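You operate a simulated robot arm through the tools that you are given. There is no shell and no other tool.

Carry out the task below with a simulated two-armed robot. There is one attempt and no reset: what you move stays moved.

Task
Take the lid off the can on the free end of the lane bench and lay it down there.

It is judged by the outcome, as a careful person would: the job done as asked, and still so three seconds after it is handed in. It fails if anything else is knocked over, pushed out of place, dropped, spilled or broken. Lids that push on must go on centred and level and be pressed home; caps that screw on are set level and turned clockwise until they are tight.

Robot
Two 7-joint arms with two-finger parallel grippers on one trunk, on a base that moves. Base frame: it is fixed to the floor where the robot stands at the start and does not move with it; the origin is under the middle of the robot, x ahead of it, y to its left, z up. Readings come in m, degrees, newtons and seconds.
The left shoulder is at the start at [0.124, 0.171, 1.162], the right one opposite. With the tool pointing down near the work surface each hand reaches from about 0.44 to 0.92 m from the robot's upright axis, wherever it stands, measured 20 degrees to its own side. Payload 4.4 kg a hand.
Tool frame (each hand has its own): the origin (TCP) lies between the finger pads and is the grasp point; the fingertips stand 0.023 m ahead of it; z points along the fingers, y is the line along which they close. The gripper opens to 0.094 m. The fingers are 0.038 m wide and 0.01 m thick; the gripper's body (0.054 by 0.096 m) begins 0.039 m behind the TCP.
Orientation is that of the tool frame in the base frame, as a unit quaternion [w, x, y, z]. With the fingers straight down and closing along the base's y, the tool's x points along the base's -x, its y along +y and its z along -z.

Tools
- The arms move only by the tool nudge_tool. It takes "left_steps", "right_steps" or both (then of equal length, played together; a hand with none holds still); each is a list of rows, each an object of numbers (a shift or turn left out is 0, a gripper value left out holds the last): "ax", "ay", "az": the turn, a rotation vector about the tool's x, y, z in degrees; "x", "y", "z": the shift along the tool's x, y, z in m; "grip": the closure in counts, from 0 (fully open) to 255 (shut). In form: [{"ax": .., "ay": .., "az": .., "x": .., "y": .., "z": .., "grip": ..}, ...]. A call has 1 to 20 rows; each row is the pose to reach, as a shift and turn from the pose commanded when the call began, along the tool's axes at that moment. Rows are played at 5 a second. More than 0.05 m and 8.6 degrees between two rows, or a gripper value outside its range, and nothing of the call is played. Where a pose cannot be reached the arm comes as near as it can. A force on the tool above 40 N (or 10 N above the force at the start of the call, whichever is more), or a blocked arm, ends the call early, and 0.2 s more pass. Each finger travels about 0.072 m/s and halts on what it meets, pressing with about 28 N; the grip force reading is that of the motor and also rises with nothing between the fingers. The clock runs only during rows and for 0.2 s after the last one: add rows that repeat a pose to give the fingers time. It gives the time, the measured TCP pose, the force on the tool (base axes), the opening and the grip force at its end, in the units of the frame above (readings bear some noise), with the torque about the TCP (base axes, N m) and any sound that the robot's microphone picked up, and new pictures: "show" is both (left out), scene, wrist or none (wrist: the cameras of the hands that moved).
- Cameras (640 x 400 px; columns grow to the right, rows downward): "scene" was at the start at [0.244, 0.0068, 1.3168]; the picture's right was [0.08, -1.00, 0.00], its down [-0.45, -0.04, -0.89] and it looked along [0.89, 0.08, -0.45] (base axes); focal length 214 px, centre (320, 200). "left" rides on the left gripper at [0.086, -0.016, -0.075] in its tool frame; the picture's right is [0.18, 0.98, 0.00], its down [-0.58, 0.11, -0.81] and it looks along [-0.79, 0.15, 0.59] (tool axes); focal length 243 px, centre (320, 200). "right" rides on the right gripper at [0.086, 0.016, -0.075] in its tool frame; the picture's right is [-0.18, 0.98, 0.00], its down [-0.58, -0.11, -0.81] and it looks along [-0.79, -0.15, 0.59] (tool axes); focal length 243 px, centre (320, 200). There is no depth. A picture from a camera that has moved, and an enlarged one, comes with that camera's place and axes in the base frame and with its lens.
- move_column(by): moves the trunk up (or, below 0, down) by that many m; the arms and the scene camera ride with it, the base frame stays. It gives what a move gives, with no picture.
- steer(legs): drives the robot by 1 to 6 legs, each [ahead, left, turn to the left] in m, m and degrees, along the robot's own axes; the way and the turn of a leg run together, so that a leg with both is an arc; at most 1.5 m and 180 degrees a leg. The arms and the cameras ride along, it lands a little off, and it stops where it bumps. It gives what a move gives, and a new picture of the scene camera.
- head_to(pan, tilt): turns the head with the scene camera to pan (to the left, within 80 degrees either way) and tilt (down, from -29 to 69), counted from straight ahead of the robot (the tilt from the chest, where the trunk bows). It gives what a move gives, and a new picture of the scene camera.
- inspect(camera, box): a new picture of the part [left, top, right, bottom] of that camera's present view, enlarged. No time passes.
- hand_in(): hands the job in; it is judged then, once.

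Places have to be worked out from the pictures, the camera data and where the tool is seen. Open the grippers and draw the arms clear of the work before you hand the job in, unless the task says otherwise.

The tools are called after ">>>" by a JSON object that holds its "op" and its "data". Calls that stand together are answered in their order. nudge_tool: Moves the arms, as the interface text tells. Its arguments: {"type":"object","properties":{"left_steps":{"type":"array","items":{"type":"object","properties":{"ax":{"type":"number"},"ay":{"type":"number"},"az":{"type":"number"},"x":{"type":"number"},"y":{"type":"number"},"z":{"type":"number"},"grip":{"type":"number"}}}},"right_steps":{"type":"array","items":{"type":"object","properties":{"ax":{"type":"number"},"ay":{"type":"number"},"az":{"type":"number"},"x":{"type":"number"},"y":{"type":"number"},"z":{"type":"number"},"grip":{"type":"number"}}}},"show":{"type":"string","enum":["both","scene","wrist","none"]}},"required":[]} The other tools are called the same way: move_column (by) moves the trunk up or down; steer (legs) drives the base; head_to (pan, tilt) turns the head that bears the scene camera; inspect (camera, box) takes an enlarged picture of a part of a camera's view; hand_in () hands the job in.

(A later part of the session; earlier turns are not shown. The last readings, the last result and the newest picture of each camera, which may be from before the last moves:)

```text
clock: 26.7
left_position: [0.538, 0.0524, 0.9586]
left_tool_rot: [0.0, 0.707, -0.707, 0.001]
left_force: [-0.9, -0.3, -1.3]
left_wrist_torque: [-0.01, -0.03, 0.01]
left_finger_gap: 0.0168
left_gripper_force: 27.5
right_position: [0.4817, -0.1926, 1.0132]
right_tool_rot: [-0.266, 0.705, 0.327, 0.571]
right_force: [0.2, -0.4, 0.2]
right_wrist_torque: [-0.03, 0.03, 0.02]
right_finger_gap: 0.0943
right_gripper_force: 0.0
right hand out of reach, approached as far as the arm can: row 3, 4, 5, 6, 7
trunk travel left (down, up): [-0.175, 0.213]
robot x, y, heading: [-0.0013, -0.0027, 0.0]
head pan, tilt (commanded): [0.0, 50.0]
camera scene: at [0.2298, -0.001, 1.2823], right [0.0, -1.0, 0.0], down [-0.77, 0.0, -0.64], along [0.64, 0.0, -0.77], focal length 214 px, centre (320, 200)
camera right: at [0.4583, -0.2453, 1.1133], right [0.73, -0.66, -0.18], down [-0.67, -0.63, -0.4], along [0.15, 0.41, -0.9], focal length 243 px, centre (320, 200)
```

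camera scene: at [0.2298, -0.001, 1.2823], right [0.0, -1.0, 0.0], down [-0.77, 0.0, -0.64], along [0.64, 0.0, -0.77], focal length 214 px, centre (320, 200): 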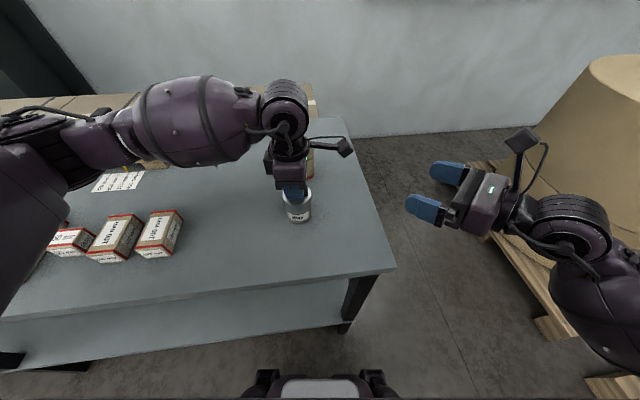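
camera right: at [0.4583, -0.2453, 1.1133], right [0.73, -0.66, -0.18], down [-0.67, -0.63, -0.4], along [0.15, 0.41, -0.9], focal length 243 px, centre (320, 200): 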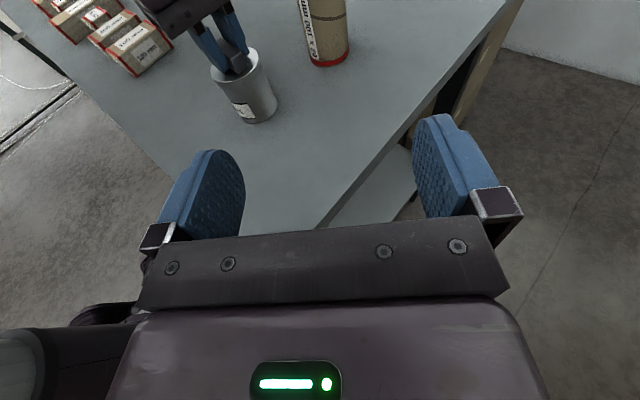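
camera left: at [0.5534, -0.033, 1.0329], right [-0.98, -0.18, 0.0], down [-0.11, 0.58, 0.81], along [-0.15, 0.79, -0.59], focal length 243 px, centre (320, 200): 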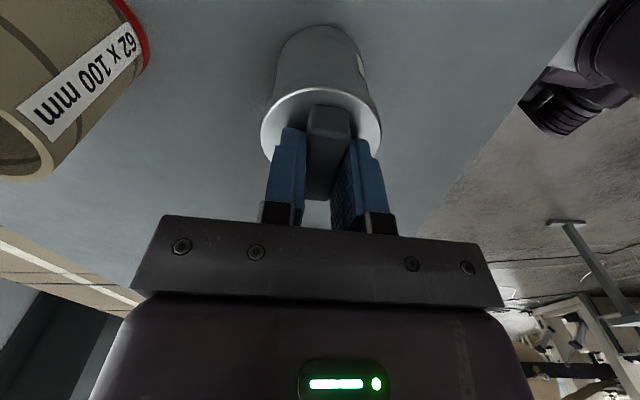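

The orientation was reached (pointing 50° forward-left, 12° down) but the place was 5 cm off, because the wrist gets too near the shoulder there. I go on with a path that stays further forward, to about (0.53, −0.12, 0.96).

>>> {"op": "nudge_tool", "data": {"right_steps": [{"x": -0.0085, "y": -0.0024, "z": 0.024}, {"x": -0.017, "y": -0.0049, "z": 0.048}, {"x": -0.0255, "y": -0.0073, "z": 0.072}, {"x": -0.034, "y": -0.0097, "z": 0.0959}, {"x": -0.034, "y": -0.0097, "z": 0.0959}], "show": "both"}}

```text
clock: 27.9
left_position: [0.5382, 0.0515, 0.9589]
left_tool_rot: [-0.001, 0.707, -0.707, 0.0]
left_force: [-0.4, -1.0, -1.0]
left_wrist_torque: [-0.05, 0.0, 0.01]
left_finger_gap: 0.017
left_gripper_force: 27.7
right_position: [0.5256, -0.1187, 0.9626]
right_tool_rot: [-0.266, 0.704, 0.328, 0.571]
right_force: [0.2, 0.7, 0.2]
right_wrist_torque: [0.01, 0.0, 0.02]
right_finger_gap: 0.0938
right_gripper_force: 0.1
trunk travel left (down, up): [-0.175, 0.213]
robot x, y, heading: [-0.0024, -0.0009, -0.1]
head pan, tilt (commanded): [0.0, 50.0]
camera scene: at [0.2298, -0.001, 1.2823], right [0.0, -1.0, 0.0], down [-0.77, 0.0, -0.64], along [0.64, 0.0, -0.77], focal length 214 px, centre (320, 200)
camera right: at [0.5035, -0.1725, 1.0625], right [0.73, -0.66, -0.18], down [-0.67, -0.63, -0.4], along [0.15, 0.41, -0.9], focal length 243 px, centre (320, 200)
```

scene: 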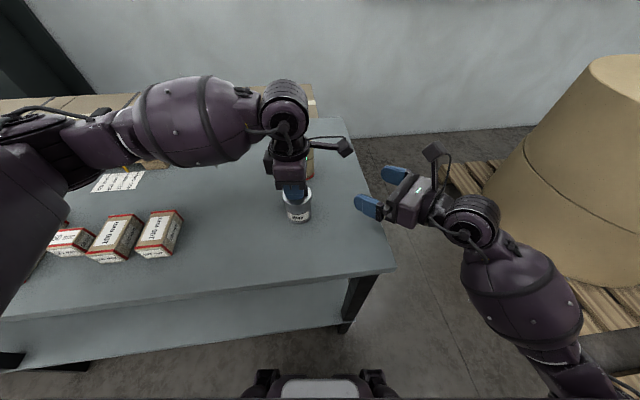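
right: 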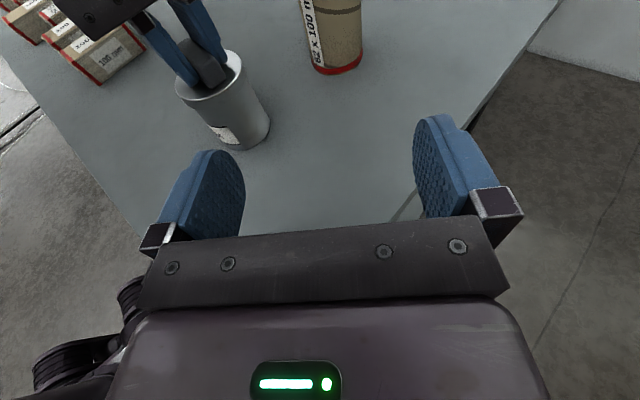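

The right hand reached (0.526, −0.119, 0.963) with a good view. To keep the right forearm clear of the bench edge I tip the hand to about 20° down and 58° azimuth, and come closer to about (0.50, −0.05, 0.94).

>>> {"op": "nudge_tool", "data": {"right_steps": [{"ax": 2.6, "ay": -2.7, "az": -0.55, "x": -0.0049, "y": -0.0213, "z": 0.0134}, {"ax": 5.2, "ay": -5.4, "az": -1.1, "x": -0.0097, "y": -0.0425, "z": 0.0267}, {"ax": 7.8, "ay": -8, "az": -1.66, "x": -0.0146, "y": -0.0638, "z": 0.0401}, {"ax": 7.8, "ay": -8, "az": -1.66, "x": -0.0146, "y": -0.0638, "z": 0.0401}], "show": "both"}}

```text
clock: 28.9
left_position: [0.5384, 0.0509, 0.958]
left_tool_rot: [0.0, 0.707, -0.707, 0.0]
left_force: [-0.1, -0.8, 0.2]
left_wrist_torque: [-0.02, 0.03, 0.02]
left_finger_gap: 0.0167
left_gripper_force: 27.8
right_position: [0.5021, -0.049, 0.9388]
right_tool_rot: [-0.281, 0.718, 0.394, 0.5]
right_force: [0.5, 0.6, -0.2]
right_wrist_torque: [-0.01, -0.01, 0.0]
right_finger_gap: 0.0941
right_gripper_force: 0.0
trunk travel left (down, up): [-0.175, 0.213]
robot x, y, heading: [0.0008, -0.0008, 0.1]
head pan, tilt (commanded): [0.0, 50.0]
camera scene: at [0.2298, -0.001, 1.2823], right [0.0, -1.0, 0.0], down [-0.77, 0.0, -0.64], along [0.64, 0.0, -0.77], focal length 214 px, centre (320, 200)
camera right: at [0.4955, -0.0925, 1.0462], right [0.8, -0.57, -0.18], down [-0.6, -0.75, -0.27], along [0.02, 0.33, -0.95], focal length 243 px, centre (320, 200)
```

scene: 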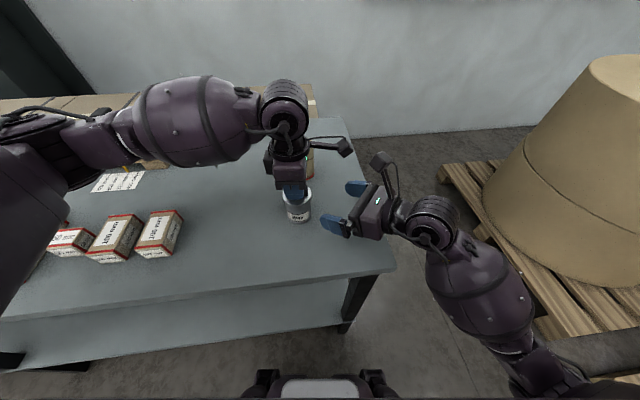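
right: 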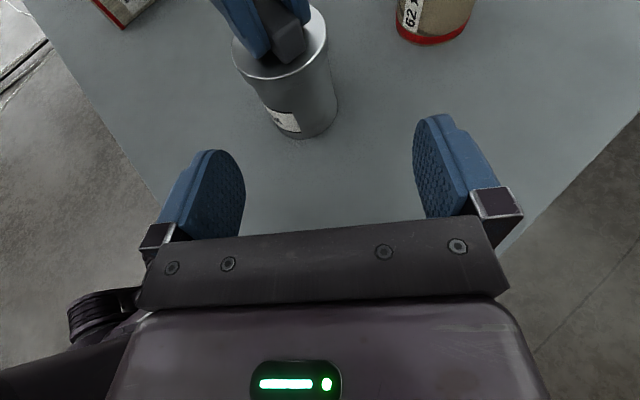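

Both hands are clear of each other. I zoom the right camera to check the can's place relative to the right gripper before closing in.

>>> {"op": "inspect", "data": {"camera": "right", "box": [200, 0, 360, 150]}}

>>> {"op": "inspect", "data": {"camera": "scene", "box": [240, 120, 480, 290]}}

```text
2.67 times, centred on (280, 75) of right
camera zoom: at [0.4955, -0.0925, 1.0462], right [0.8, -0.57, -0.18], down [-0.6, -0.75, -0.27], along [0.02, 0.33, -0.95], focal length 647 px, centre (427, 533)
```

zoom: 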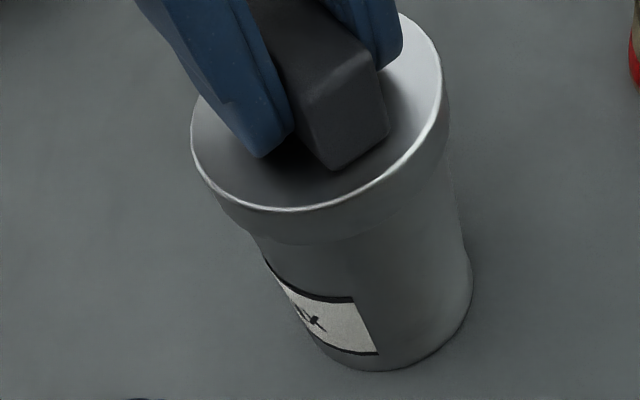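

```text
2.35 times, centred on (360, 205) of scene
camera zoom: at [0.2298, -0.001, 1.2823], right [0.0, -1.0, 0.0], down [-0.77, 0.0, -0.64], along [0.64, 0.0, -0.77], focal length 505 px, centre (226, 188)
```

zoom: 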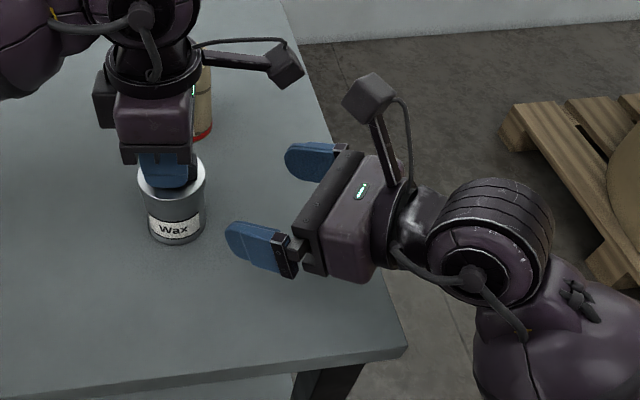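

This fixes the can: centre (0.539, 0.052), body radius about 29 mm, skirt bottom near 0.925, bench at 0.858. I advance 60% of the way along the approach line with the right gripper open, then check clearances.

>>> {"op": "nudge_tool", "data": {"right_steps": [{"x": -0.0018, "y": -0.0033, "z": 0.0153}, {"x": -0.0036, "y": -0.0066, "z": 0.0307}, {"x": -0.0054, "y": -0.0099, "z": 0.046}, {"x": -0.0072, "y": -0.0132, "z": 0.0613}, {"x": -0.0072, "y": -0.0132, "z": 0.0613}], "show": "both"}}

>>> {"op": "inspect", "data": {"camera": "scene", "box": [240, 120, 480, 290]}}

>>> {"op": "inspect", "data": {"camera": "left", "box": [120, 0, 520, 260]}}

```text
clock: 30.1
left_position: [0.5385, 0.052, 0.9588]
left_tool_rot: [0.0, 0.708, -0.707, 0.0]
left_force: [0.7, -0.7, -2.1]
left_wrist_torque: [-0.04, 0.02, -0.01]
left_finger_gap: 0.0169
left_gripper_force: 28.0
right_position: [0.5191, 0.0035, 0.9123]
right_tool_rot: [-0.282, 0.717, 0.395, 0.5]
right_force: [-0.4, -0.6, -0.2]
right_wrist_torque: [-0.04, 0.03, 0.0]
right_finger_gap: 0.0941
right_gripper_force: 0.0
trunk travel left (down, up): [-0.175, 0.213]
robot x, y, heading: [0.0019, 0.0008, -0.0]
head pan, tilt (commanded): [0.0, 50.0]
camera scene: at [0.2298, -0.001, 1.2823], right [0.0, -1.0, 0.0], down [-0.77, 0.0, -0.64], along [0.64, 0.0, -0.77], focal length 214 px, centre (320, 200)
camera right: at [0.5124, -0.0403, 1.0189], right [0.8, -0.57, -0.18], down [-0.6, -0.75, -0.27], along [0.02, 0.33, -0.95], focal length 243 px, centre (320, 200)
```

scene: 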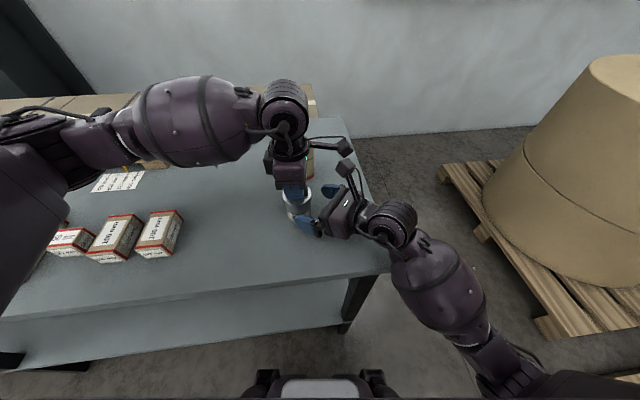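
right: 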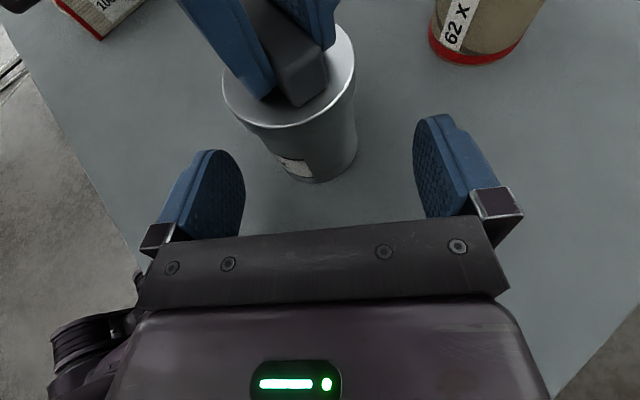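

```text
2.35 times, centred on (360, 205) of scene
camera zoom: at [0.2298, -0.001, 1.2823], right [0.0, -1.0, 0.0], down [-0.77, 0.0, -0.64], along [0.64, 0.0, -0.77], focal length 505 px, centre (226, 188)
```

zoom: 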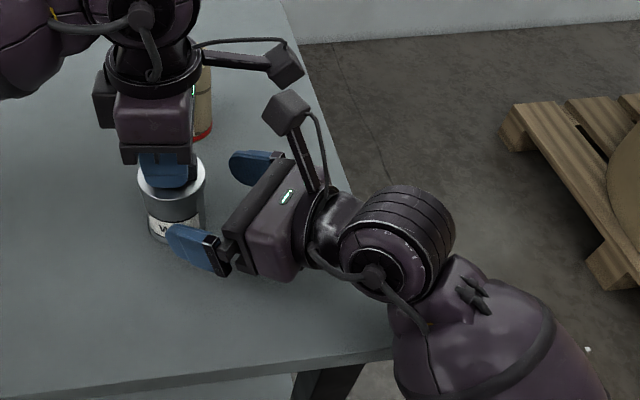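

```text
1.54 times, centred on (320, 130) of left
camera zoom: at [0.5535, -0.0331, 1.0306], right [-0.98, -0.18, 0.0], down [-0.11, 0.58, 0.81], along [-0.15, 0.79, -0.59], focal length 373 px, centre (320, 308)
```

zoom: 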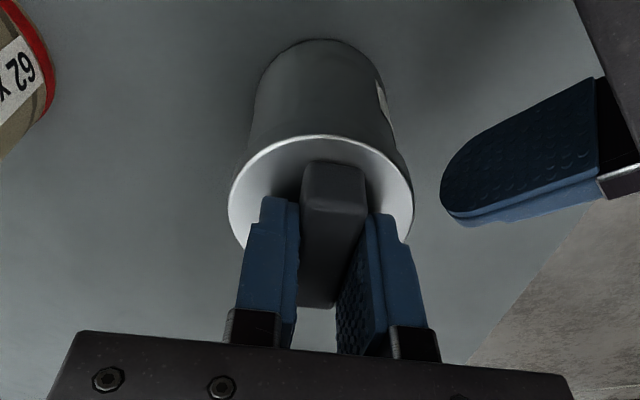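

Clearances look fine: camera blocks are apart and will diverge as the hand moves left, and the fingers straddle the can's line. I make the remaining approach in small steps.

>>> {"op": "nudge_tool", "data": {"right_steps": [{"x": -0.0013, "y": -0.0022, "z": 0.0107}, {"x": -0.0026, "y": -0.0044, "z": 0.0214}, {"x": -0.0039, "y": -0.0066, "z": 0.032}, {"x": -0.0052, "y": -0.0087, "z": 0.042}, {"x": -0.0052, "y": -0.0087, "z": 0.042}], "show": "both"}}

>>> {"op": "inspect", "data": {"camera": "scene", "box": [240, 120, 440, 270]}}

>>> {"op": "inspect", "data": {"camera": "left", "box": [120, 0, 520, 260]}}

```text
clock: 31.5
left_position: [0.5286, 0.0359, 0.9644]
left_tool_rot: [0.007, -0.701, 0.713, -0.002]
left_force: [6.9, 9.9, 9.5]
left_wrist_torque: [0.41, 0.11, -0.33]
left_finger_gap: 0.017
left_gripper_force: 27.9
right_position: [0.5285, 0.0037, 0.9168]
right_tool_rot: [-0.255, 0.713, 0.384, 0.528]
right_force: [-6.4, -8.4, -12.6]
right_wrist_torque: [-0.33, -0.49, 0.55]
right_finger_gap: 0.0941
right_gripper_force: 0.0
trunk travel left (down, up): [-0.175, 0.213]
robot x, y, heading: [-0.0037, -0.0032, -1.1]
head pan, tilt (commanded): [0.0, 50.0]
stopped in row 5 (right hand): the arm was blocked; the commanded pose is now the measured one
camera scene: at [0.215, -0.0138, 1.2843], right [-0.02, -1.0, -0.01], down [-0.76, 0.02, -0.65], along [0.65, -0.01, -0.76], focal length 214 px, centre (320, 200)
camera right: at [0.513, -0.0408, 1.0222], right [0.78, -0.61, -0.13], down [-0.62, -0.72, -0.31], along [0.09, 0.32, -0.94], focal length 243 px, centre (320, 200)
```

scene: 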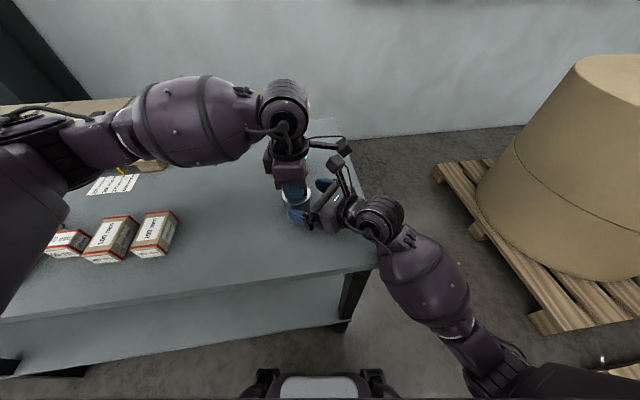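
right: 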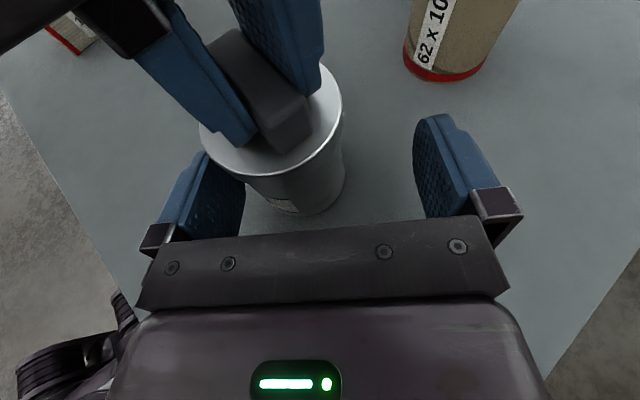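

```text
2.67 times, centred on (340, 195) of scene
camera zoom: at [0.215, -0.0138, 1.2843], right [-0.02, -1.0, -0.01], down [-0.76, 0.02, -0.65], along [0.65, -0.01, -0.76], focal length 572 px, centre (267, 213)
```

zoom: 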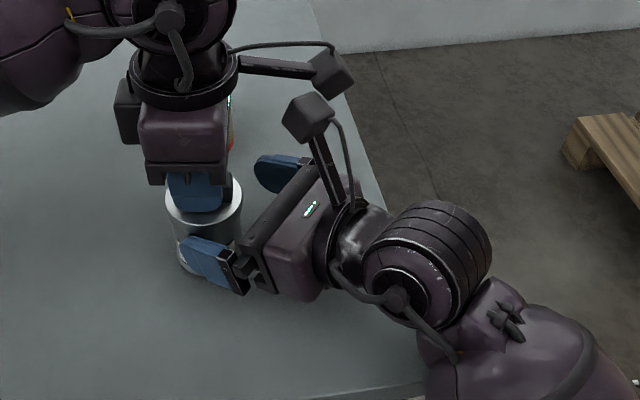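

```text
1.54 times, centred on (320, 130) of left
camera zoom: at [0.542, -0.05, 1.0362], right [-0.99, -0.17, -0.02], down [-0.11, 0.58, 0.81], along [-0.13, 0.8, -0.59], focal length 373 px, centre (320, 308)
```

zoom: 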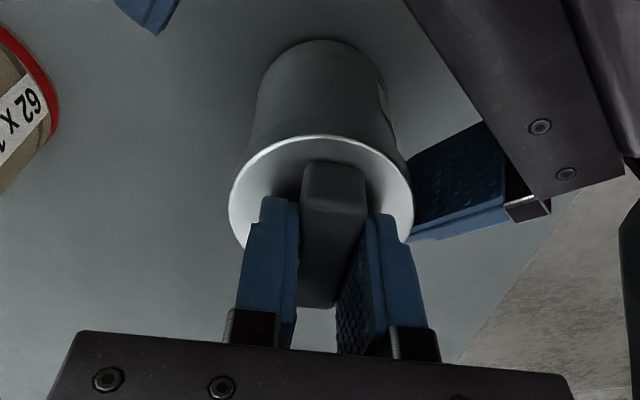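

The right arm was blocked — most likely its forearm on the bench edge — and the push leaned the robot, moving the left hand and the can by about a centimetre. I back the right hand straight out along its approach and slightly up at once.

>>> {"op": "nudge_tool", "data": {"right_steps": [{"x": 0.004, "z": -0.01}, {"x": 0.008, "z": -0.02}, {"x": 0.012, "z": -0.03}, {"x": 0.016, "z": -0.045}, {"x": 0.02, "z": -0.06}, {"x": 0.02, "z": -0.06}], "show": "both"}}

>>> {"op": "inspect", "data": {"camera": "left", "box": [120, 0, 520, 260]}}

>>> {"op": "inspect", "data": {"camera": "scene", "box": [240, 120, 440, 270]}}

```text
clock: 32.9
left_position: [0.5385, 0.0457, 0.9571]
left_tool_rot: [0.002, -0.703, 0.711, 0.0]
left_force: [1.5, 6.6, 17.9]
left_wrist_torque: [0.23, -0.01, -0.03]
left_finger_gap: 0.0171
left_gripper_force: 28.3
right_position: [0.5103, -0.0262, 0.9426]
right_tool_rot: [-0.263, 0.717, 0.387, 0.516]
right_force: [0.9, 0.9, 1.0]
right_wrist_torque: [0.03, 0.0, 0.0]
right_finger_gap: 0.0943
right_gripper_force: 0.0
trunk travel left (down, up): [-0.175, 0.213]
robot x, y, heading: [-0.0024, -0.0024, -0.6]
head pan, tilt (commanded): [0.0, 50.0]
camera scene: at [0.2285, -0.0045, 1.2823], right [-0.01, -1.0, 0.0], down [-0.77, 0.01, -0.64], along [0.64, -0.01, -0.77], focal length 214 px, centre (320, 200)
camera right: at [0.4976, -0.0684, 1.05], right [0.78, -0.6, -0.15], down [-0.62, -0.73, -0.29], along [0.06, 0.32, -0.95], focal length 243 px, centre (320, 200)
```

scene: 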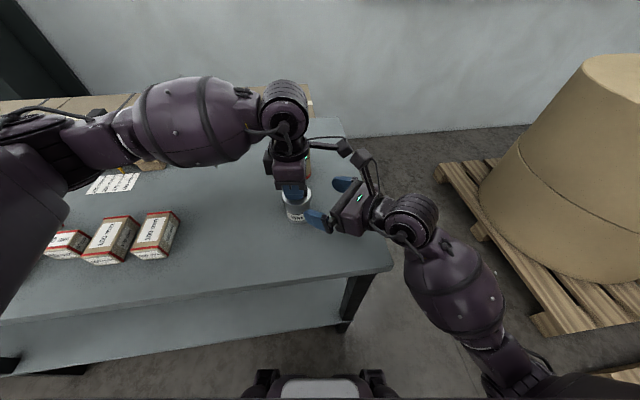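
right: 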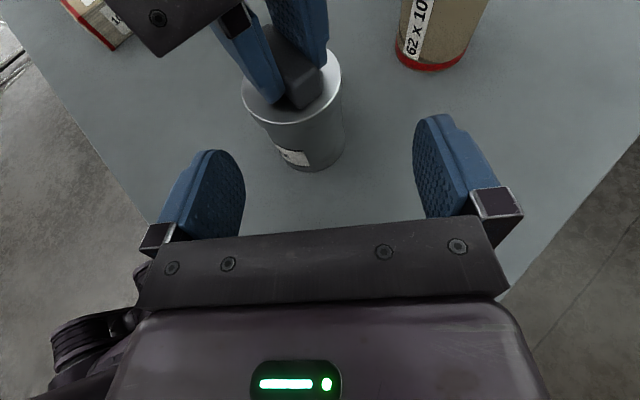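

```text
1.54 times, centred on (320, 130) of left
camera zoom: at [0.5523, -0.04, 1.0301], right [-0.98, -0.17, 0.0], down [-0.1, 0.58, 0.81], along [-0.14, 0.8, -0.59], focal length 373 px, centre (320, 308)
```

zoom: 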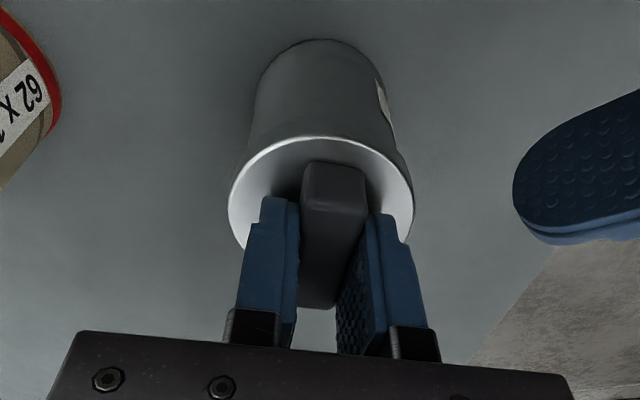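

```text
2.67 times, centred on (340, 195) of scene
camera zoom: at [0.2285, -0.0045, 1.2823], right [-0.01, -1.0, 0.0], down [-0.77, 0.01, -0.64], along [0.64, -0.01, -0.77], focal length 572 px, centre (267, 213)
```

zoom: 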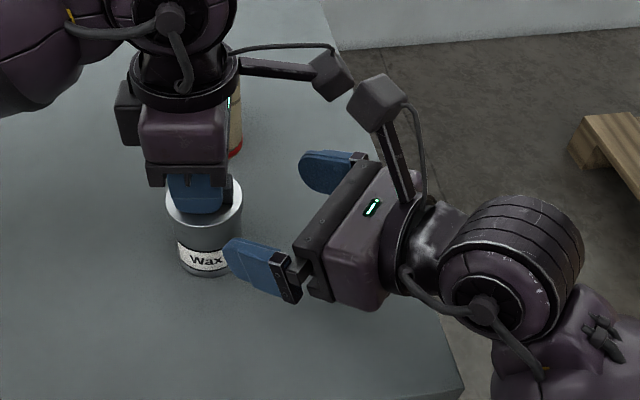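

The left hand now reads about 18 N upward, so it presses the can onto the bench, and the base has yawed −0.6°, taking the can about 6 mm to the right. I first unload by raising 1.5 mm, then shift the can back 6 mm to its place.

>>> {"op": "nudge_tool", "data": {"left_steps": [{"z": -0.0008}, {"z": -0.0015}, {"z": -0.0015}], "show": "none"}}

```text
clock: 33.7
left_position: [0.5363, 0.0439, 0.9589]
left_tool_rot: [0.001, -0.702, 0.712, 0.0]
left_force: [-0.6, -0.2, 0.4]
left_wrist_torque: [0.01, -0.02, -0.03]
left_finger_gap: 0.0171
left_gripper_force: 27.7
right_position: [0.5111, -0.027, 0.9436]
right_tool_rot: [-0.263, 0.718, 0.387, 0.515]
right_force: [0.4, -0.2, 0.5]
right_wrist_torque: [-0.01, 0.01, 0.0]
right_finger_gap: 0.0937
right_gripper_force: 0.1
trunk travel left (down, up): [-0.175, 0.213]
robot x, y, heading: [-0.0037, -0.0031, -1.1]
head pan, tilt (commanded): [0.0, 50.0]
```

Unloaded: forces are near zero. Now I shift the can back to its original spot, about 8 mm left and 2 mm forward, lifting it half a millimetre to avoid dragging.

>>> {"op": "nudge_tool", "data": {"left_steps": [{"z": -0.0008}, {"x": -0.002, "y": -0.0006, "z": -0.0008, "az": -0.2}, {"x": -0.004, "y": -0.0011, "z": -0.0008, "az": -0.4}, {"x": -0.006, "y": -0.0017, "z": -0.0008, "az": -0.6}, {"x": -0.008, "y": -0.0022, "z": -0.0008, "az": -0.8}, {"x": -0.008, "y": -0.0022, "z": 0.0, "az": -0.8}, {"x": -0.008, "y": -0.0022, "z": 0.0, "az": -0.8}], "show": "both"}}

>>> {"op": "inspect", "data": {"camera": "scene", "box": [250, 140, 370, 240]}}

>>> {"op": "inspect", "data": {"camera": "right", "box": [200, 0, 400, 190]}}

```text
clock: 35.3
left_position: [0.5395, 0.0521, 0.9591]
left_tool_rot: [-0.001, 0.707, -0.707, 0.0]
left_force: [-0.2, 0.6, -2.3]
left_wrist_torque: [-0.04, -0.03, -0.01]
left_finger_gap: 0.0171
left_gripper_force: 28.7
right_position: [0.51, -0.026, 0.9441]
right_tool_rot: [-0.263, 0.717, 0.386, 0.516]
right_force: [-0.5, -0.3, 0.2]
right_wrist_torque: [0.01, 0.02, -0.04]
right_finger_gap: 0.0942
right_gripper_force: 0.1
trunk travel left (down, up): [-0.175, 0.213]
robot x, y, heading: [-0.0022, -0.0016, -0.7]
head pan, tilt (commanded): [0.0, 50.0]
camera scene: at [0.2294, -0.0052, 1.2823], right [-0.01, -1.0, 0.0], down [-0.77, 0.01, -0.64], along [0.64, -0.01, -0.77], focal length 214 px, centre (320, 200)
camera left: at [0.5549, -0.0332, 1.0313], right [-0.98, -0.19, 0.0], down [-0.11, 0.58, 0.81], along [-0.15, 0.79, -0.59], focal length 243 px, centre (320, 200)
```

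scene: 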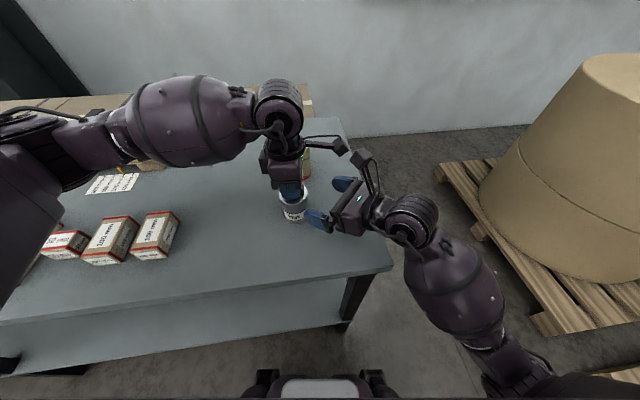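
left: 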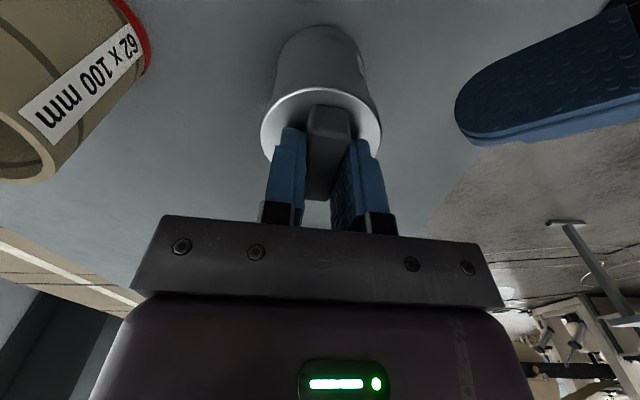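

```text
4.00 times, centred on (310, 190) of scene
camera zoom: at [0.2294, -0.0052, 1.2823], right [-0.01, -1.0, 0.0], down [-0.77, 0.01, -0.64], along [0.64, -0.01, -0.77], focal length 858 px, centre (360, 240)
```

zoom: 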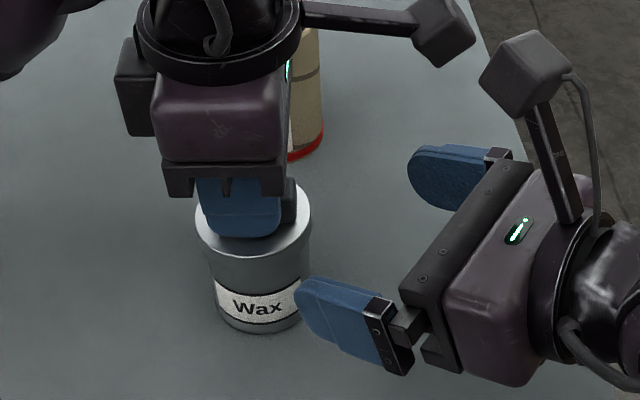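

```text
2.11 times, centred on (300, 95) of right
camera zoom: at [0.4984, -0.0692, 1.0498], right [0.78, -0.6, -0.15], down [-0.62, -0.73, -0.29], along [0.06, 0.32, -0.95], focal length 511 px, centre (362, 421)
```

zoom: 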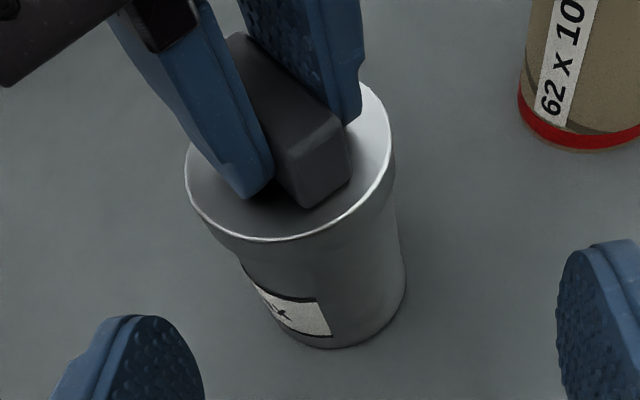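

The can is back at (0.539, 0.052) but hangs lightly (−2.3 N, its weight). I lower 1 mm until it stands on the bench, then open the left gripper and rise well clear.

>>> {"op": "nudge_tool", "data": {"left_steps": [{"z": 0.0004}, {"z": 0.0008}, {"z": 0.0011}, {"z": 0.0011}], "show": "none"}}

```text
clock: 36.3
left_position: [0.5411, 0.0519, 0.9576]
left_tool_rot: [0.001, -0.707, 0.707, 0.0]
left_force: [-0.2, 0.4, -1.0]
left_wrist_torque: [0.0, 0.0, -0.04]
left_finger_gap: 0.0169
left_gripper_force: 27.9
right_position: [0.5107, -0.0258, 0.9432]
right_tool_rot: [-0.263, 0.718, 0.386, 0.517]
right_force: [-0.3, 0.8, 0.6]
right_wrist_torque: [-0.01, -0.02, 0.03]
right_finger_gap: 0.094
right_gripper_force: 0.1
trunk travel left (down, up): [-0.175, 0.213]
robot x, y, heading: [-0.0025, -0.0014, -0.8]
head pan, tilt (commanded): [0.0, 50.0]
```

Force is still slightly negative, so I lower another fraction of a millimetre until the bench takes the can's weight.

>>> {"op": "nudge_tool", "data": {"left_steps": [{"z": 0.0003}, {"z": 0.0006}, {"z": 0.0008}, {"z": 0.0008}], "show": "none"}}

```text
clock: 37.3
left_position: [0.5409, 0.0525, 0.9582]
left_tool_rot: [0.0, 0.708, -0.706, 0.001]
left_force: [1.7, -0.3, 6.1]
left_wrist_torque: [0.05, -0.03, 0.01]
left_finger_gap: 0.0168
left_gripper_force: 27.9
right_position: [0.511, -0.0258, 0.9433]
right_tool_rot: [-0.263, 0.717, 0.386, 0.517]
right_force: [0.2, -0.7, -0.1]
right_wrist_torque: [-0.01, 0.0, 0.02]
right_finger_gap: 0.094
right_gripper_force: 0.0
trunk travel left (down, up): [-0.175, 0.213]
robot x, y, heading: [0.0005, -0.001, -0.8]
head pan, tilt (commanded): [0.0, 50.0]
```

The can now stands firmly on the bench. I open the left fingers only partly, so they stay clear of the nearby right finger, and rise 12 cm straight up; the right hand then retreats.

>>> {"op": "nudge_tool", "data": {"left_steps": [{"grip": 165}, {"grip": 165}, {"grip": 165, "z": -0.004}, {"grip": 165, "z": -0.015}, {"grip": 165, "z": -0.035}, {"grip": 165, "z": -0.06}, {"grip": 165, "z": -0.09}, {"grip": 165, "z": -0.12}, {"grip": 165, "z": -0.12}], "show": "both"}}

```text
clock: 39.3
left_position: [0.5405, 0.0522, 1.078]
left_tool_rot: [0.001, 0.708, -0.707, 0.001]
left_force: [-0.4, 0.1, -0.3]
left_wrist_torque: [0.03, -0.03, -0.01]
left_finger_gap: 0.0333
left_gripper_force: 0.1
right_position: [0.512, -0.0255, 0.9435]
right_tool_rot: [-0.263, 0.718, 0.387, 0.516]
right_force: [0.4, 0.3, -0.3]
right_wrist_torque: [0.01, 0.03, 0.02]
right_finger_gap: 0.0939
right_gripper_force: 0.1
trunk travel left (down, up): [-0.175, 0.213]
robot x, y, heading: [-0.0004, 0.0007, -0.5]
head pan, tilt (commanded): [0.0, 50.0]
camera scene: at [0.2296, -0.0051, 1.2821], right [-0.01, -1.0, 0.0], down [-0.77, 0.01, -0.64], along [0.64, -0.01, -0.77], focal length 214 px, centre (320, 200)
camera left: at [0.5559, -0.0336, 1.1499], right [-0.98, -0.19, 0.0], down [-0.11, 0.58, 0.81], along [-0.15, 0.79, -0.59], focal length 243 px, centre (320, 200)
```

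scene: 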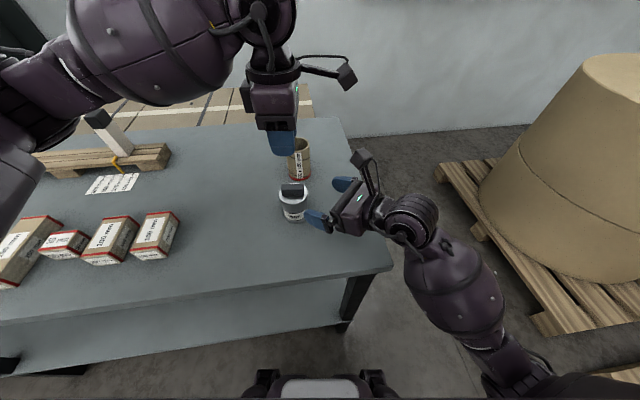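
left: 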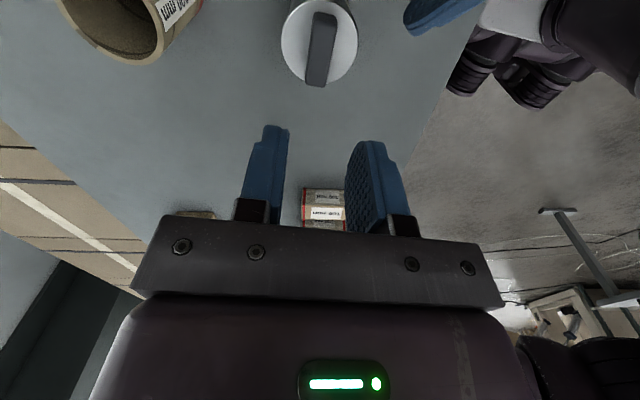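

The can stands upright at its place with both hands clear. I raise the trunk 0.2 m so the right elbow and forearm will hang above the bench on the next approach.

>>> {"op": "move_column", "data": {"by": 0.2}}

>>> {"op": "head_to", "data": {"pan": -12, "tilt": 58}}

```text
clock: 41.5
left_position: [0.541, 0.0519, 1.2769]
left_tool_rot: [0.0, 0.707, -0.707, 0.0]
left_force: [-0.1, 1.1, -0.3]
left_wrist_torque: [-0.02, 0.02, 0.03]
left_finger_gap: 0.0332
left_gripper_force: 0.1
right_position: [0.5095, -0.0268, 1.1419]
right_tool_rot: [-0.263, 0.718, 0.386, 0.516]
right_force: [0.6, -0.1, 0.6]
right_wrist_torque: [0.01, -0.03, 0.02]
right_finger_gap: 0.0939
right_gripper_force: 0.1
trunk travel left (down, up): [-0.375, 0.013]
robot x, y, heading: [-0.0027, -0.0024, -0.9]
head pan, tilt (commanded): [0.0, 50.0]
```

```text
clock: 42.2
left_position: [0.54, 0.0518, 1.2775]
left_tool_rot: [0.0, 0.708, -0.706, 0.001]
left_force: [0.6, 0.5, 0.4]
left_wrist_torque: [-0.01, 0.02, 0.0]
left_finger_gap: 0.0331
left_gripper_force: 0.0
right_position: [0.5109, -0.0251, 1.1427]
right_tool_rot: [-0.263, 0.717, 0.386, 0.517]
right_force: [0.3, 0.3, 0.8]
right_wrist_torque: [0.02, -0.02, -0.01]
right_finger_gap: 0.0944
right_gripper_force: 0.1
trunk travel left (down, up): [-0.375, 0.013]
robot x, y, heading: [0.0025, -0.0035, -0.5]
head pan, tilt (commanded): [-12.0, 58.0]
camera scene: at [0.1234, -0.0181, 1.4825], right [-0.22, -0.98, 0.0], down [-0.83, 0.19, -0.53], along [0.52, -0.12, -0.85], focal length 214 px, centre (320, 200)
```

scene: 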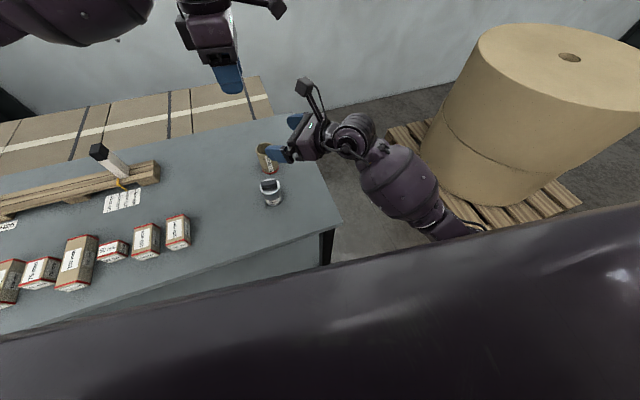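

The trunk is up and the can stands clear. I now bring the right hand down towards the pre-grasp point behind the can in two parts, watching forces and the forearm.

>>> {"op": "nudge_tool", "data": {"right_steps": [{"x": -0.0257, "y": -0.0031, "z": 0.0054}, {"x": -0.0513, "y": -0.0062, "z": 0.0108}, {"x": -0.077, "y": -0.0093, "z": 0.0162}, {"x": -0.1026, "y": -0.0124, "z": 0.0216}, {"x": -0.1283, "y": -0.0155, "z": 0.027}, {"x": -0.1283, "y": -0.0155, "z": 0.027}], "show": "both"}}

```text
clock: 43.6
left_position: [0.5408, 0.0521, 1.2775]
left_tool_rot: [0.0, 0.707, -0.707, 0.0]
left_force: [-0.1, 0.0, 0.4]
left_wrist_torque: [-0.01, -0.02, 0.02]
left_finger_gap: 0.033
left_gripper_force: 0.1
right_position: [0.4915, -0.0333, 1.0114]
right_tool_rot: [-0.263, 0.718, 0.387, 0.515]
right_force: [-0.4, 0.0, 0.8]
right_wrist_torque: [0.01, -0.01, -0.01]
right_finger_gap: 0.094
right_gripper_force: 0.2
trunk travel left (down, up): [-0.375, 0.013]
robot x, y, heading: [-0.0029, -0.0039, -0.5]
head pan, tilt (commanded): [-12.0, 58.0]
camera scene: at [0.1234, -0.018, 1.4825], right [-0.22, -0.98, 0.0], down [-0.83, 0.19, -0.53], along [0.52, -0.12, -0.85], focal length 214 px, centre (320, 200)
camera right: at [0.4784, -0.0757, 1.1185], right [0.78, -0.61, -0.15], down [-0.62, -0.73, -0.29], along [0.06, 0.32, -0.95], focal length 243 px, centre (320, 200)
```

scene: 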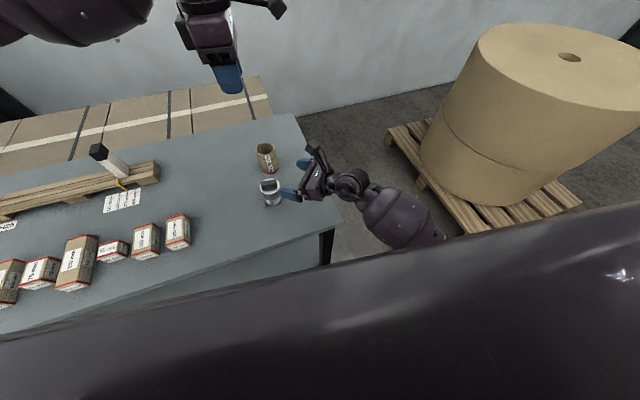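
right: 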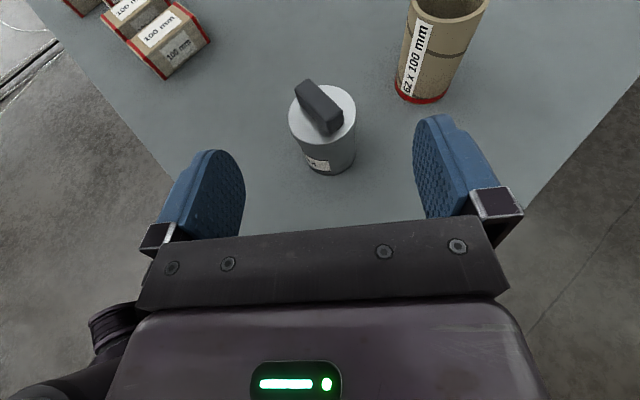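

The path is free so far. I zoom in on the right forearm to judge its height over the bench end.

>>> {"op": "inspect", "data": {"camera": "scene", "box": [230, 120, 470, 270]}}

>>> {"op": "inspect", "data": {"camera": "right", "box": [270, 60, 380, 190]}}

```text
2.67 times, centred on (350, 195) of scene
camera zoom: at [0.1234, -0.018, 1.4825], right [-0.22, -0.98, 0.0], down [-0.83, 0.19, -0.53], along [0.52, -0.12, -0.85], focal length 572 px, centre (240, 213)
```

zoom: 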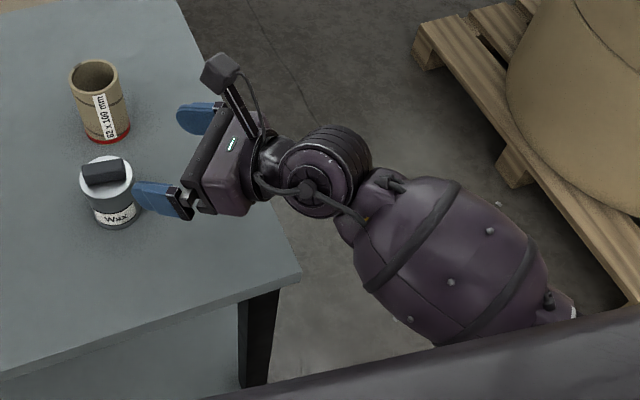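

```text
3.08 times, centred on (325, 125) of right
camera zoom: at [0.4784, -0.0757, 1.1185], right [0.78, -0.61, -0.15], down [-0.62, -0.73, -0.29], along [0.06, 0.32, -0.95], focal length 746 px, centre (305, 431)
```

zoom: 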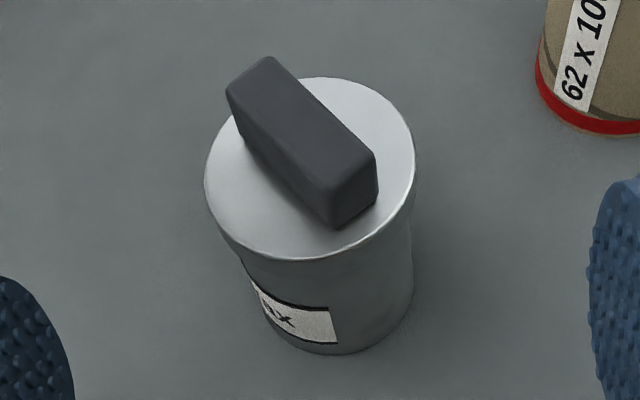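

The forearm slopes down away from the wrist and would pass very near the bench corner at the end of the approach. Backing the base about 12 cm would straighten the arm and lift the elbow, so I first look around both sides to see that there is room behind.

>>> {"op": "head_to", "data": {"pan": 80, "tilt": 35}}

>>> {"op": "head_to", "data": {"pan": -80, "tilt": 35}}

```text
clock: 45.3
left_position: [0.5398, 0.0523, 1.2781]
left_tool_rot: [0.0, 0.708, -0.707, 0.0]
left_force: [-0.7, 0.3, -0.2]
left_wrist_torque: [-0.03, 0.04, -0.02]
left_finger_gap: 0.0332
left_gripper_force: 0.1
right_position: [0.4905, -0.0329, 1.011]
right_tool_rot: [-0.263, 0.718, 0.386, 0.517]
right_force: [0.4, -0.2, -0.2]
right_wrist_torque: [-0.03, 0.02, 0.04]
right_finger_gap: 0.0938
right_gripper_force: 0.1
trunk travel left (down, up): [-0.375, 0.013]
robot x, y, heading: [-0.0017, 0.0017, -0.9]
head pan, tilt (commanded): [80.0, 35.0]
camera scene: at [0.0727, 0.0835, 1.5144], right [0.98, -0.19, 0.0], down [-0.11, -0.56, -0.82], along [0.15, 0.8, -0.57], focal length 214 px, centre (320, 200)
```

scene: 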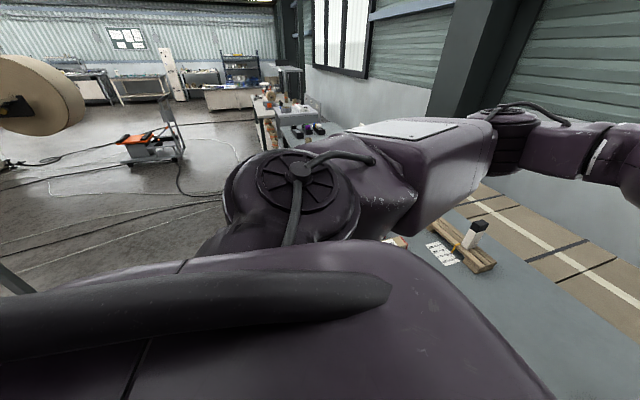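

```text
clock: 47.8
left_position: [0.5412, 0.0519, 1.2771]
left_tool_rot: [0.001, 0.707, -0.707, 0.0]
left_force: [1.3, 0.3, -0.5]
left_wrist_torque: [0.0, -0.02, -0.01]
left_finger_gap: 0.0332
left_gripper_force: 0.0
right_position: [0.491, -0.0332, 1.0128]
right_tool_rot: [-0.264, 0.717, 0.387, 0.516]
right_force: [-0.4, -0.2, 0.3]
right_wrist_torque: [-0.03, 0.02, -0.02]
right_finger_gap: 0.0939
right_gripper_force: 0.1
trunk travel left (down, up): [-0.375, 0.013]
robot x, y, heading: [-0.0007, -0.0014, -0.6]
head pan, tilt (commanded): [-80.0, 35.0]
camera scene: at [0.0704, -0.0899, 1.5144], right [-0.99, -0.16, 0.0], down [-0.09, 0.57, -0.82], along [0.13, -0.81, -0.57], focal length 214 px, centre (320, 200)
```

scene: 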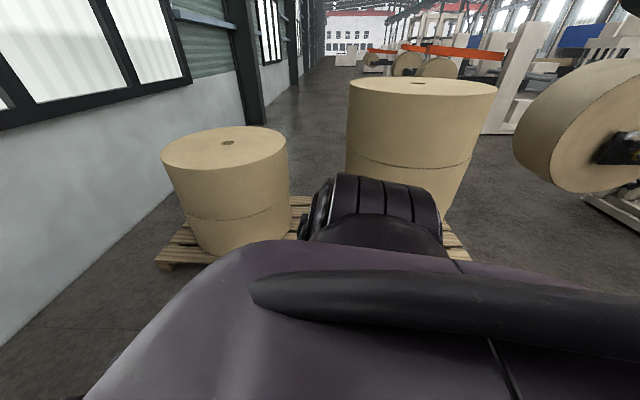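

There is plenty of open floor around; nothing stands close behind. I back the base 0.13 m, with both hands clear above the bench.

>>> {"op": "steer", "data": {"legs": [[-0.13, 0.0, 0.7]]}}

>>> {"op": "head_to", "data": {"pan": -12, "tilt": 45}}

```text
clock: 49.1
left_position: [0.4071, 0.0607, 1.2779]
left_tool_rot: [-0.001, 0.714, -0.7, 0.001]
left_force: [0.2, 0.2, 0.0]
left_wrist_torque: [0.01, 0.01, 0.0]
left_finger_gap: 0.0334
left_gripper_force: 0.0
right_position: [0.3596, -0.0238, 1.0123]
right_tool_rot: [-0.267, 0.714, 0.393, 0.514]
right_force: [0.3, 0.5, -0.1]
right_wrist_torque: [-0.01, -0.03, -0.03]
right_finger_gap: 0.0943
right_gripper_force: 0.1
trunk travel left (down, up): [-0.375, 0.013]
robot x, y, heading: [-0.1294, -0.0016, 0.3]
head pan, tilt (commanded): [-80.0, 35.0]
camera scene: at [-0.0613, -0.0881, 1.5145], right [-0.98, -0.18, 0.0], down [-0.1, 0.56, -0.82], along [0.15, -0.81, -0.57], focal length 214 px, centre (320, 200)
```

scene: 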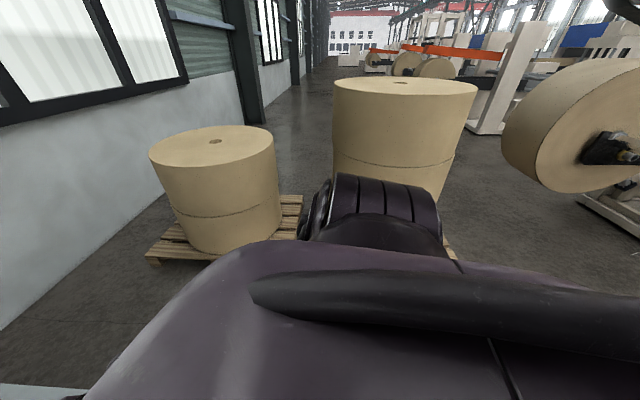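

```text
clock: 50.5
left_position: [0.4067, 0.0621, 1.2784]
left_tool_rot: [-0.001, 0.714, -0.701, 0.0]
left_force: [0.3, 0.0, -0.1]
left_wrist_torque: [0.03, 0.04, 0.0]
left_finger_gap: 0.0331
left_gripper_force: 0.0
right_position: [0.3604, -0.0239, 1.0124]
right_tool_rot: [-0.267, 0.714, 0.392, 0.514]
right_force: [0.6, -0.6, -0.7]
right_wrist_torque: [-0.02, -0.02, 0.0]
right_finger_gap: 0.094
right_gripper_force: 0.0
trunk travel left (down, up): [-0.375, 0.013]
robot x, y, heading: [-0.1323, -0.0012, 0.2]
head pan, tilt (commanded): [-12.0, 45.0]
camera scene: at [0.0043, -0.0182, 1.4996], right [-0.21, -0.98, 0.0], down [-0.69, 0.15, -0.71], along [0.69, -0.15, -0.71], focal length 214 px, centre (320, 200)
```

scene: 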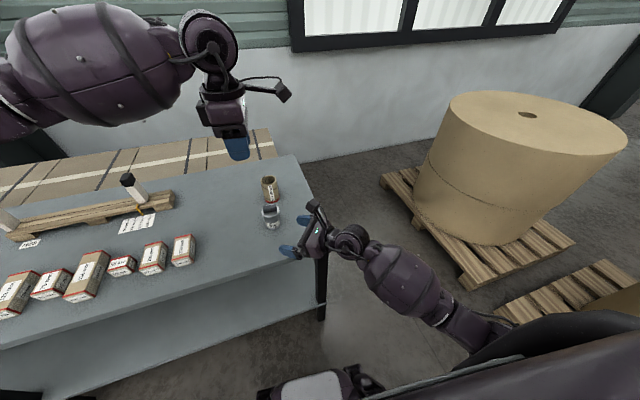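

The base is now at x = −0.13 and the view is much better. I bring the right hand to the pre-grasp point 10 cm behind the can along its pointing line, levelling its roll.

>>> {"op": "nudge_tool", "data": {"right_steps": [{"x": -0.0133, "y": 0.0211, "z": 0.0162, "az": 0.3}, {"x": -0.0266, "y": 0.0422, "z": 0.0323, "az": 0.6}, {"x": -0.0398, "y": 0.0632, "z": 0.0485, "az": 0.9}, {"x": -0.0531, "y": 0.0843, "z": 0.0646, "az": 1.2}, {"x": -0.0664, "y": 0.1054, "z": 0.0808, "az": 1.3}, {"x": -0.0664, "y": 0.1054, "z": 0.0808, "az": 1.3}], "show": "both"}}

>>> {"op": "inspect", "data": {"camera": "scene", "box": [220, 140, 480, 320]}}

>>> {"op": "inspect", "data": {"camera": "right", "box": [210, 20, 410, 190]}}

```text
clock: 51.9
left_position: [0.4067, 0.0613, 1.2785]
left_tool_rot: [-0.001, 0.713, -0.701, 0.001]
left_force: [0.2, -0.2, 1.2]
left_wrist_torque: [-0.03, -0.03, -0.01]
left_finger_gap: 0.0333
left_gripper_force: 0.0
right_position: [0.4813, -0.0402, 0.9254]
right_tool_rot: [-0.273, 0.719, 0.385, 0.51]
right_force: [0.4, -0.5, 0.1]
right_wrist_torque: [-0.04, 0.0, 0.0]
right_finger_gap: 0.0939
right_gripper_force: 0.0
trunk travel left (down, up): [-0.375, 0.013]
robot x, y, heading: [-0.1354, 0.0001, 0.1]
head pan, tilt (commanded): [-12.0, 45.0]
camera scene: at [0.0038, -0.0185, 1.4996], right [-0.2, -0.98, 0.0], down [-0.69, 0.14, -0.71], along [0.69, -0.14, -0.71], focal length 214 px, centre (320, 200)
camera right: at [0.4706, -0.0842, 1.031], right [0.78, -0.6, -0.17], down [-0.62, -0.73, -0.28], along [0.04, 0.33, -0.94], focal length 243 px, centre (320, 200)
```

scene: 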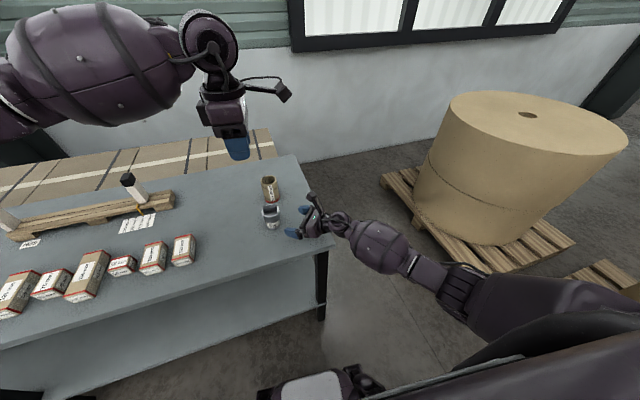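
right: 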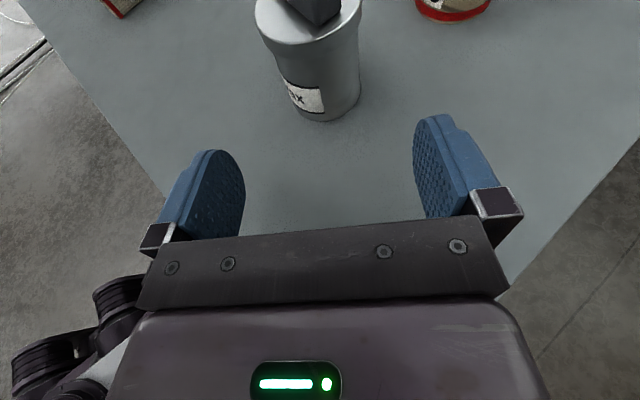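

```text
2.22 times, centred on (350, 230) of scene
camera zoom: at [0.0038, -0.0185, 1.4996], right [-0.2, -0.98, 0.0], down [-0.69, 0.14, -0.71], along [0.69, -0.14, -0.71], focal length 477 px, centre (253, 133)
```

zoom: 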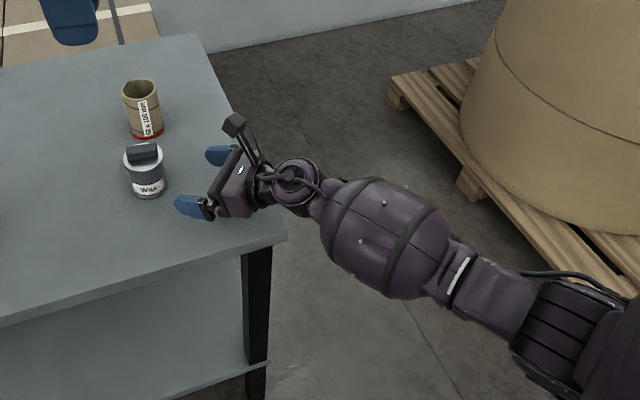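

```text
2.35 times, centred on (310, 105) of right
camera zoom: at [0.4706, -0.0842, 1.031], right [0.78, -0.6, -0.17], down [-0.62, -0.73, -0.28], along [0.04, 0.33, -0.94], focal length 571 px, centre (344, 424)
```

zoom: 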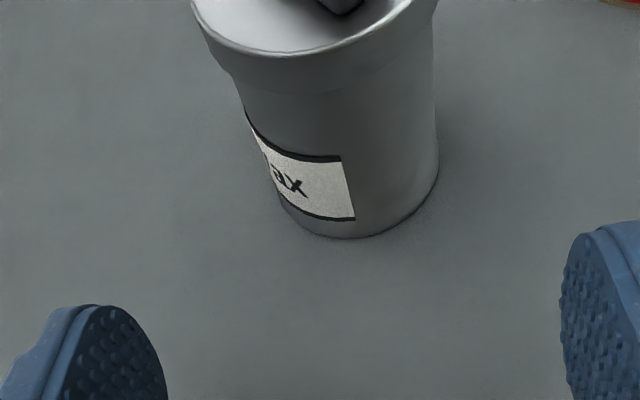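

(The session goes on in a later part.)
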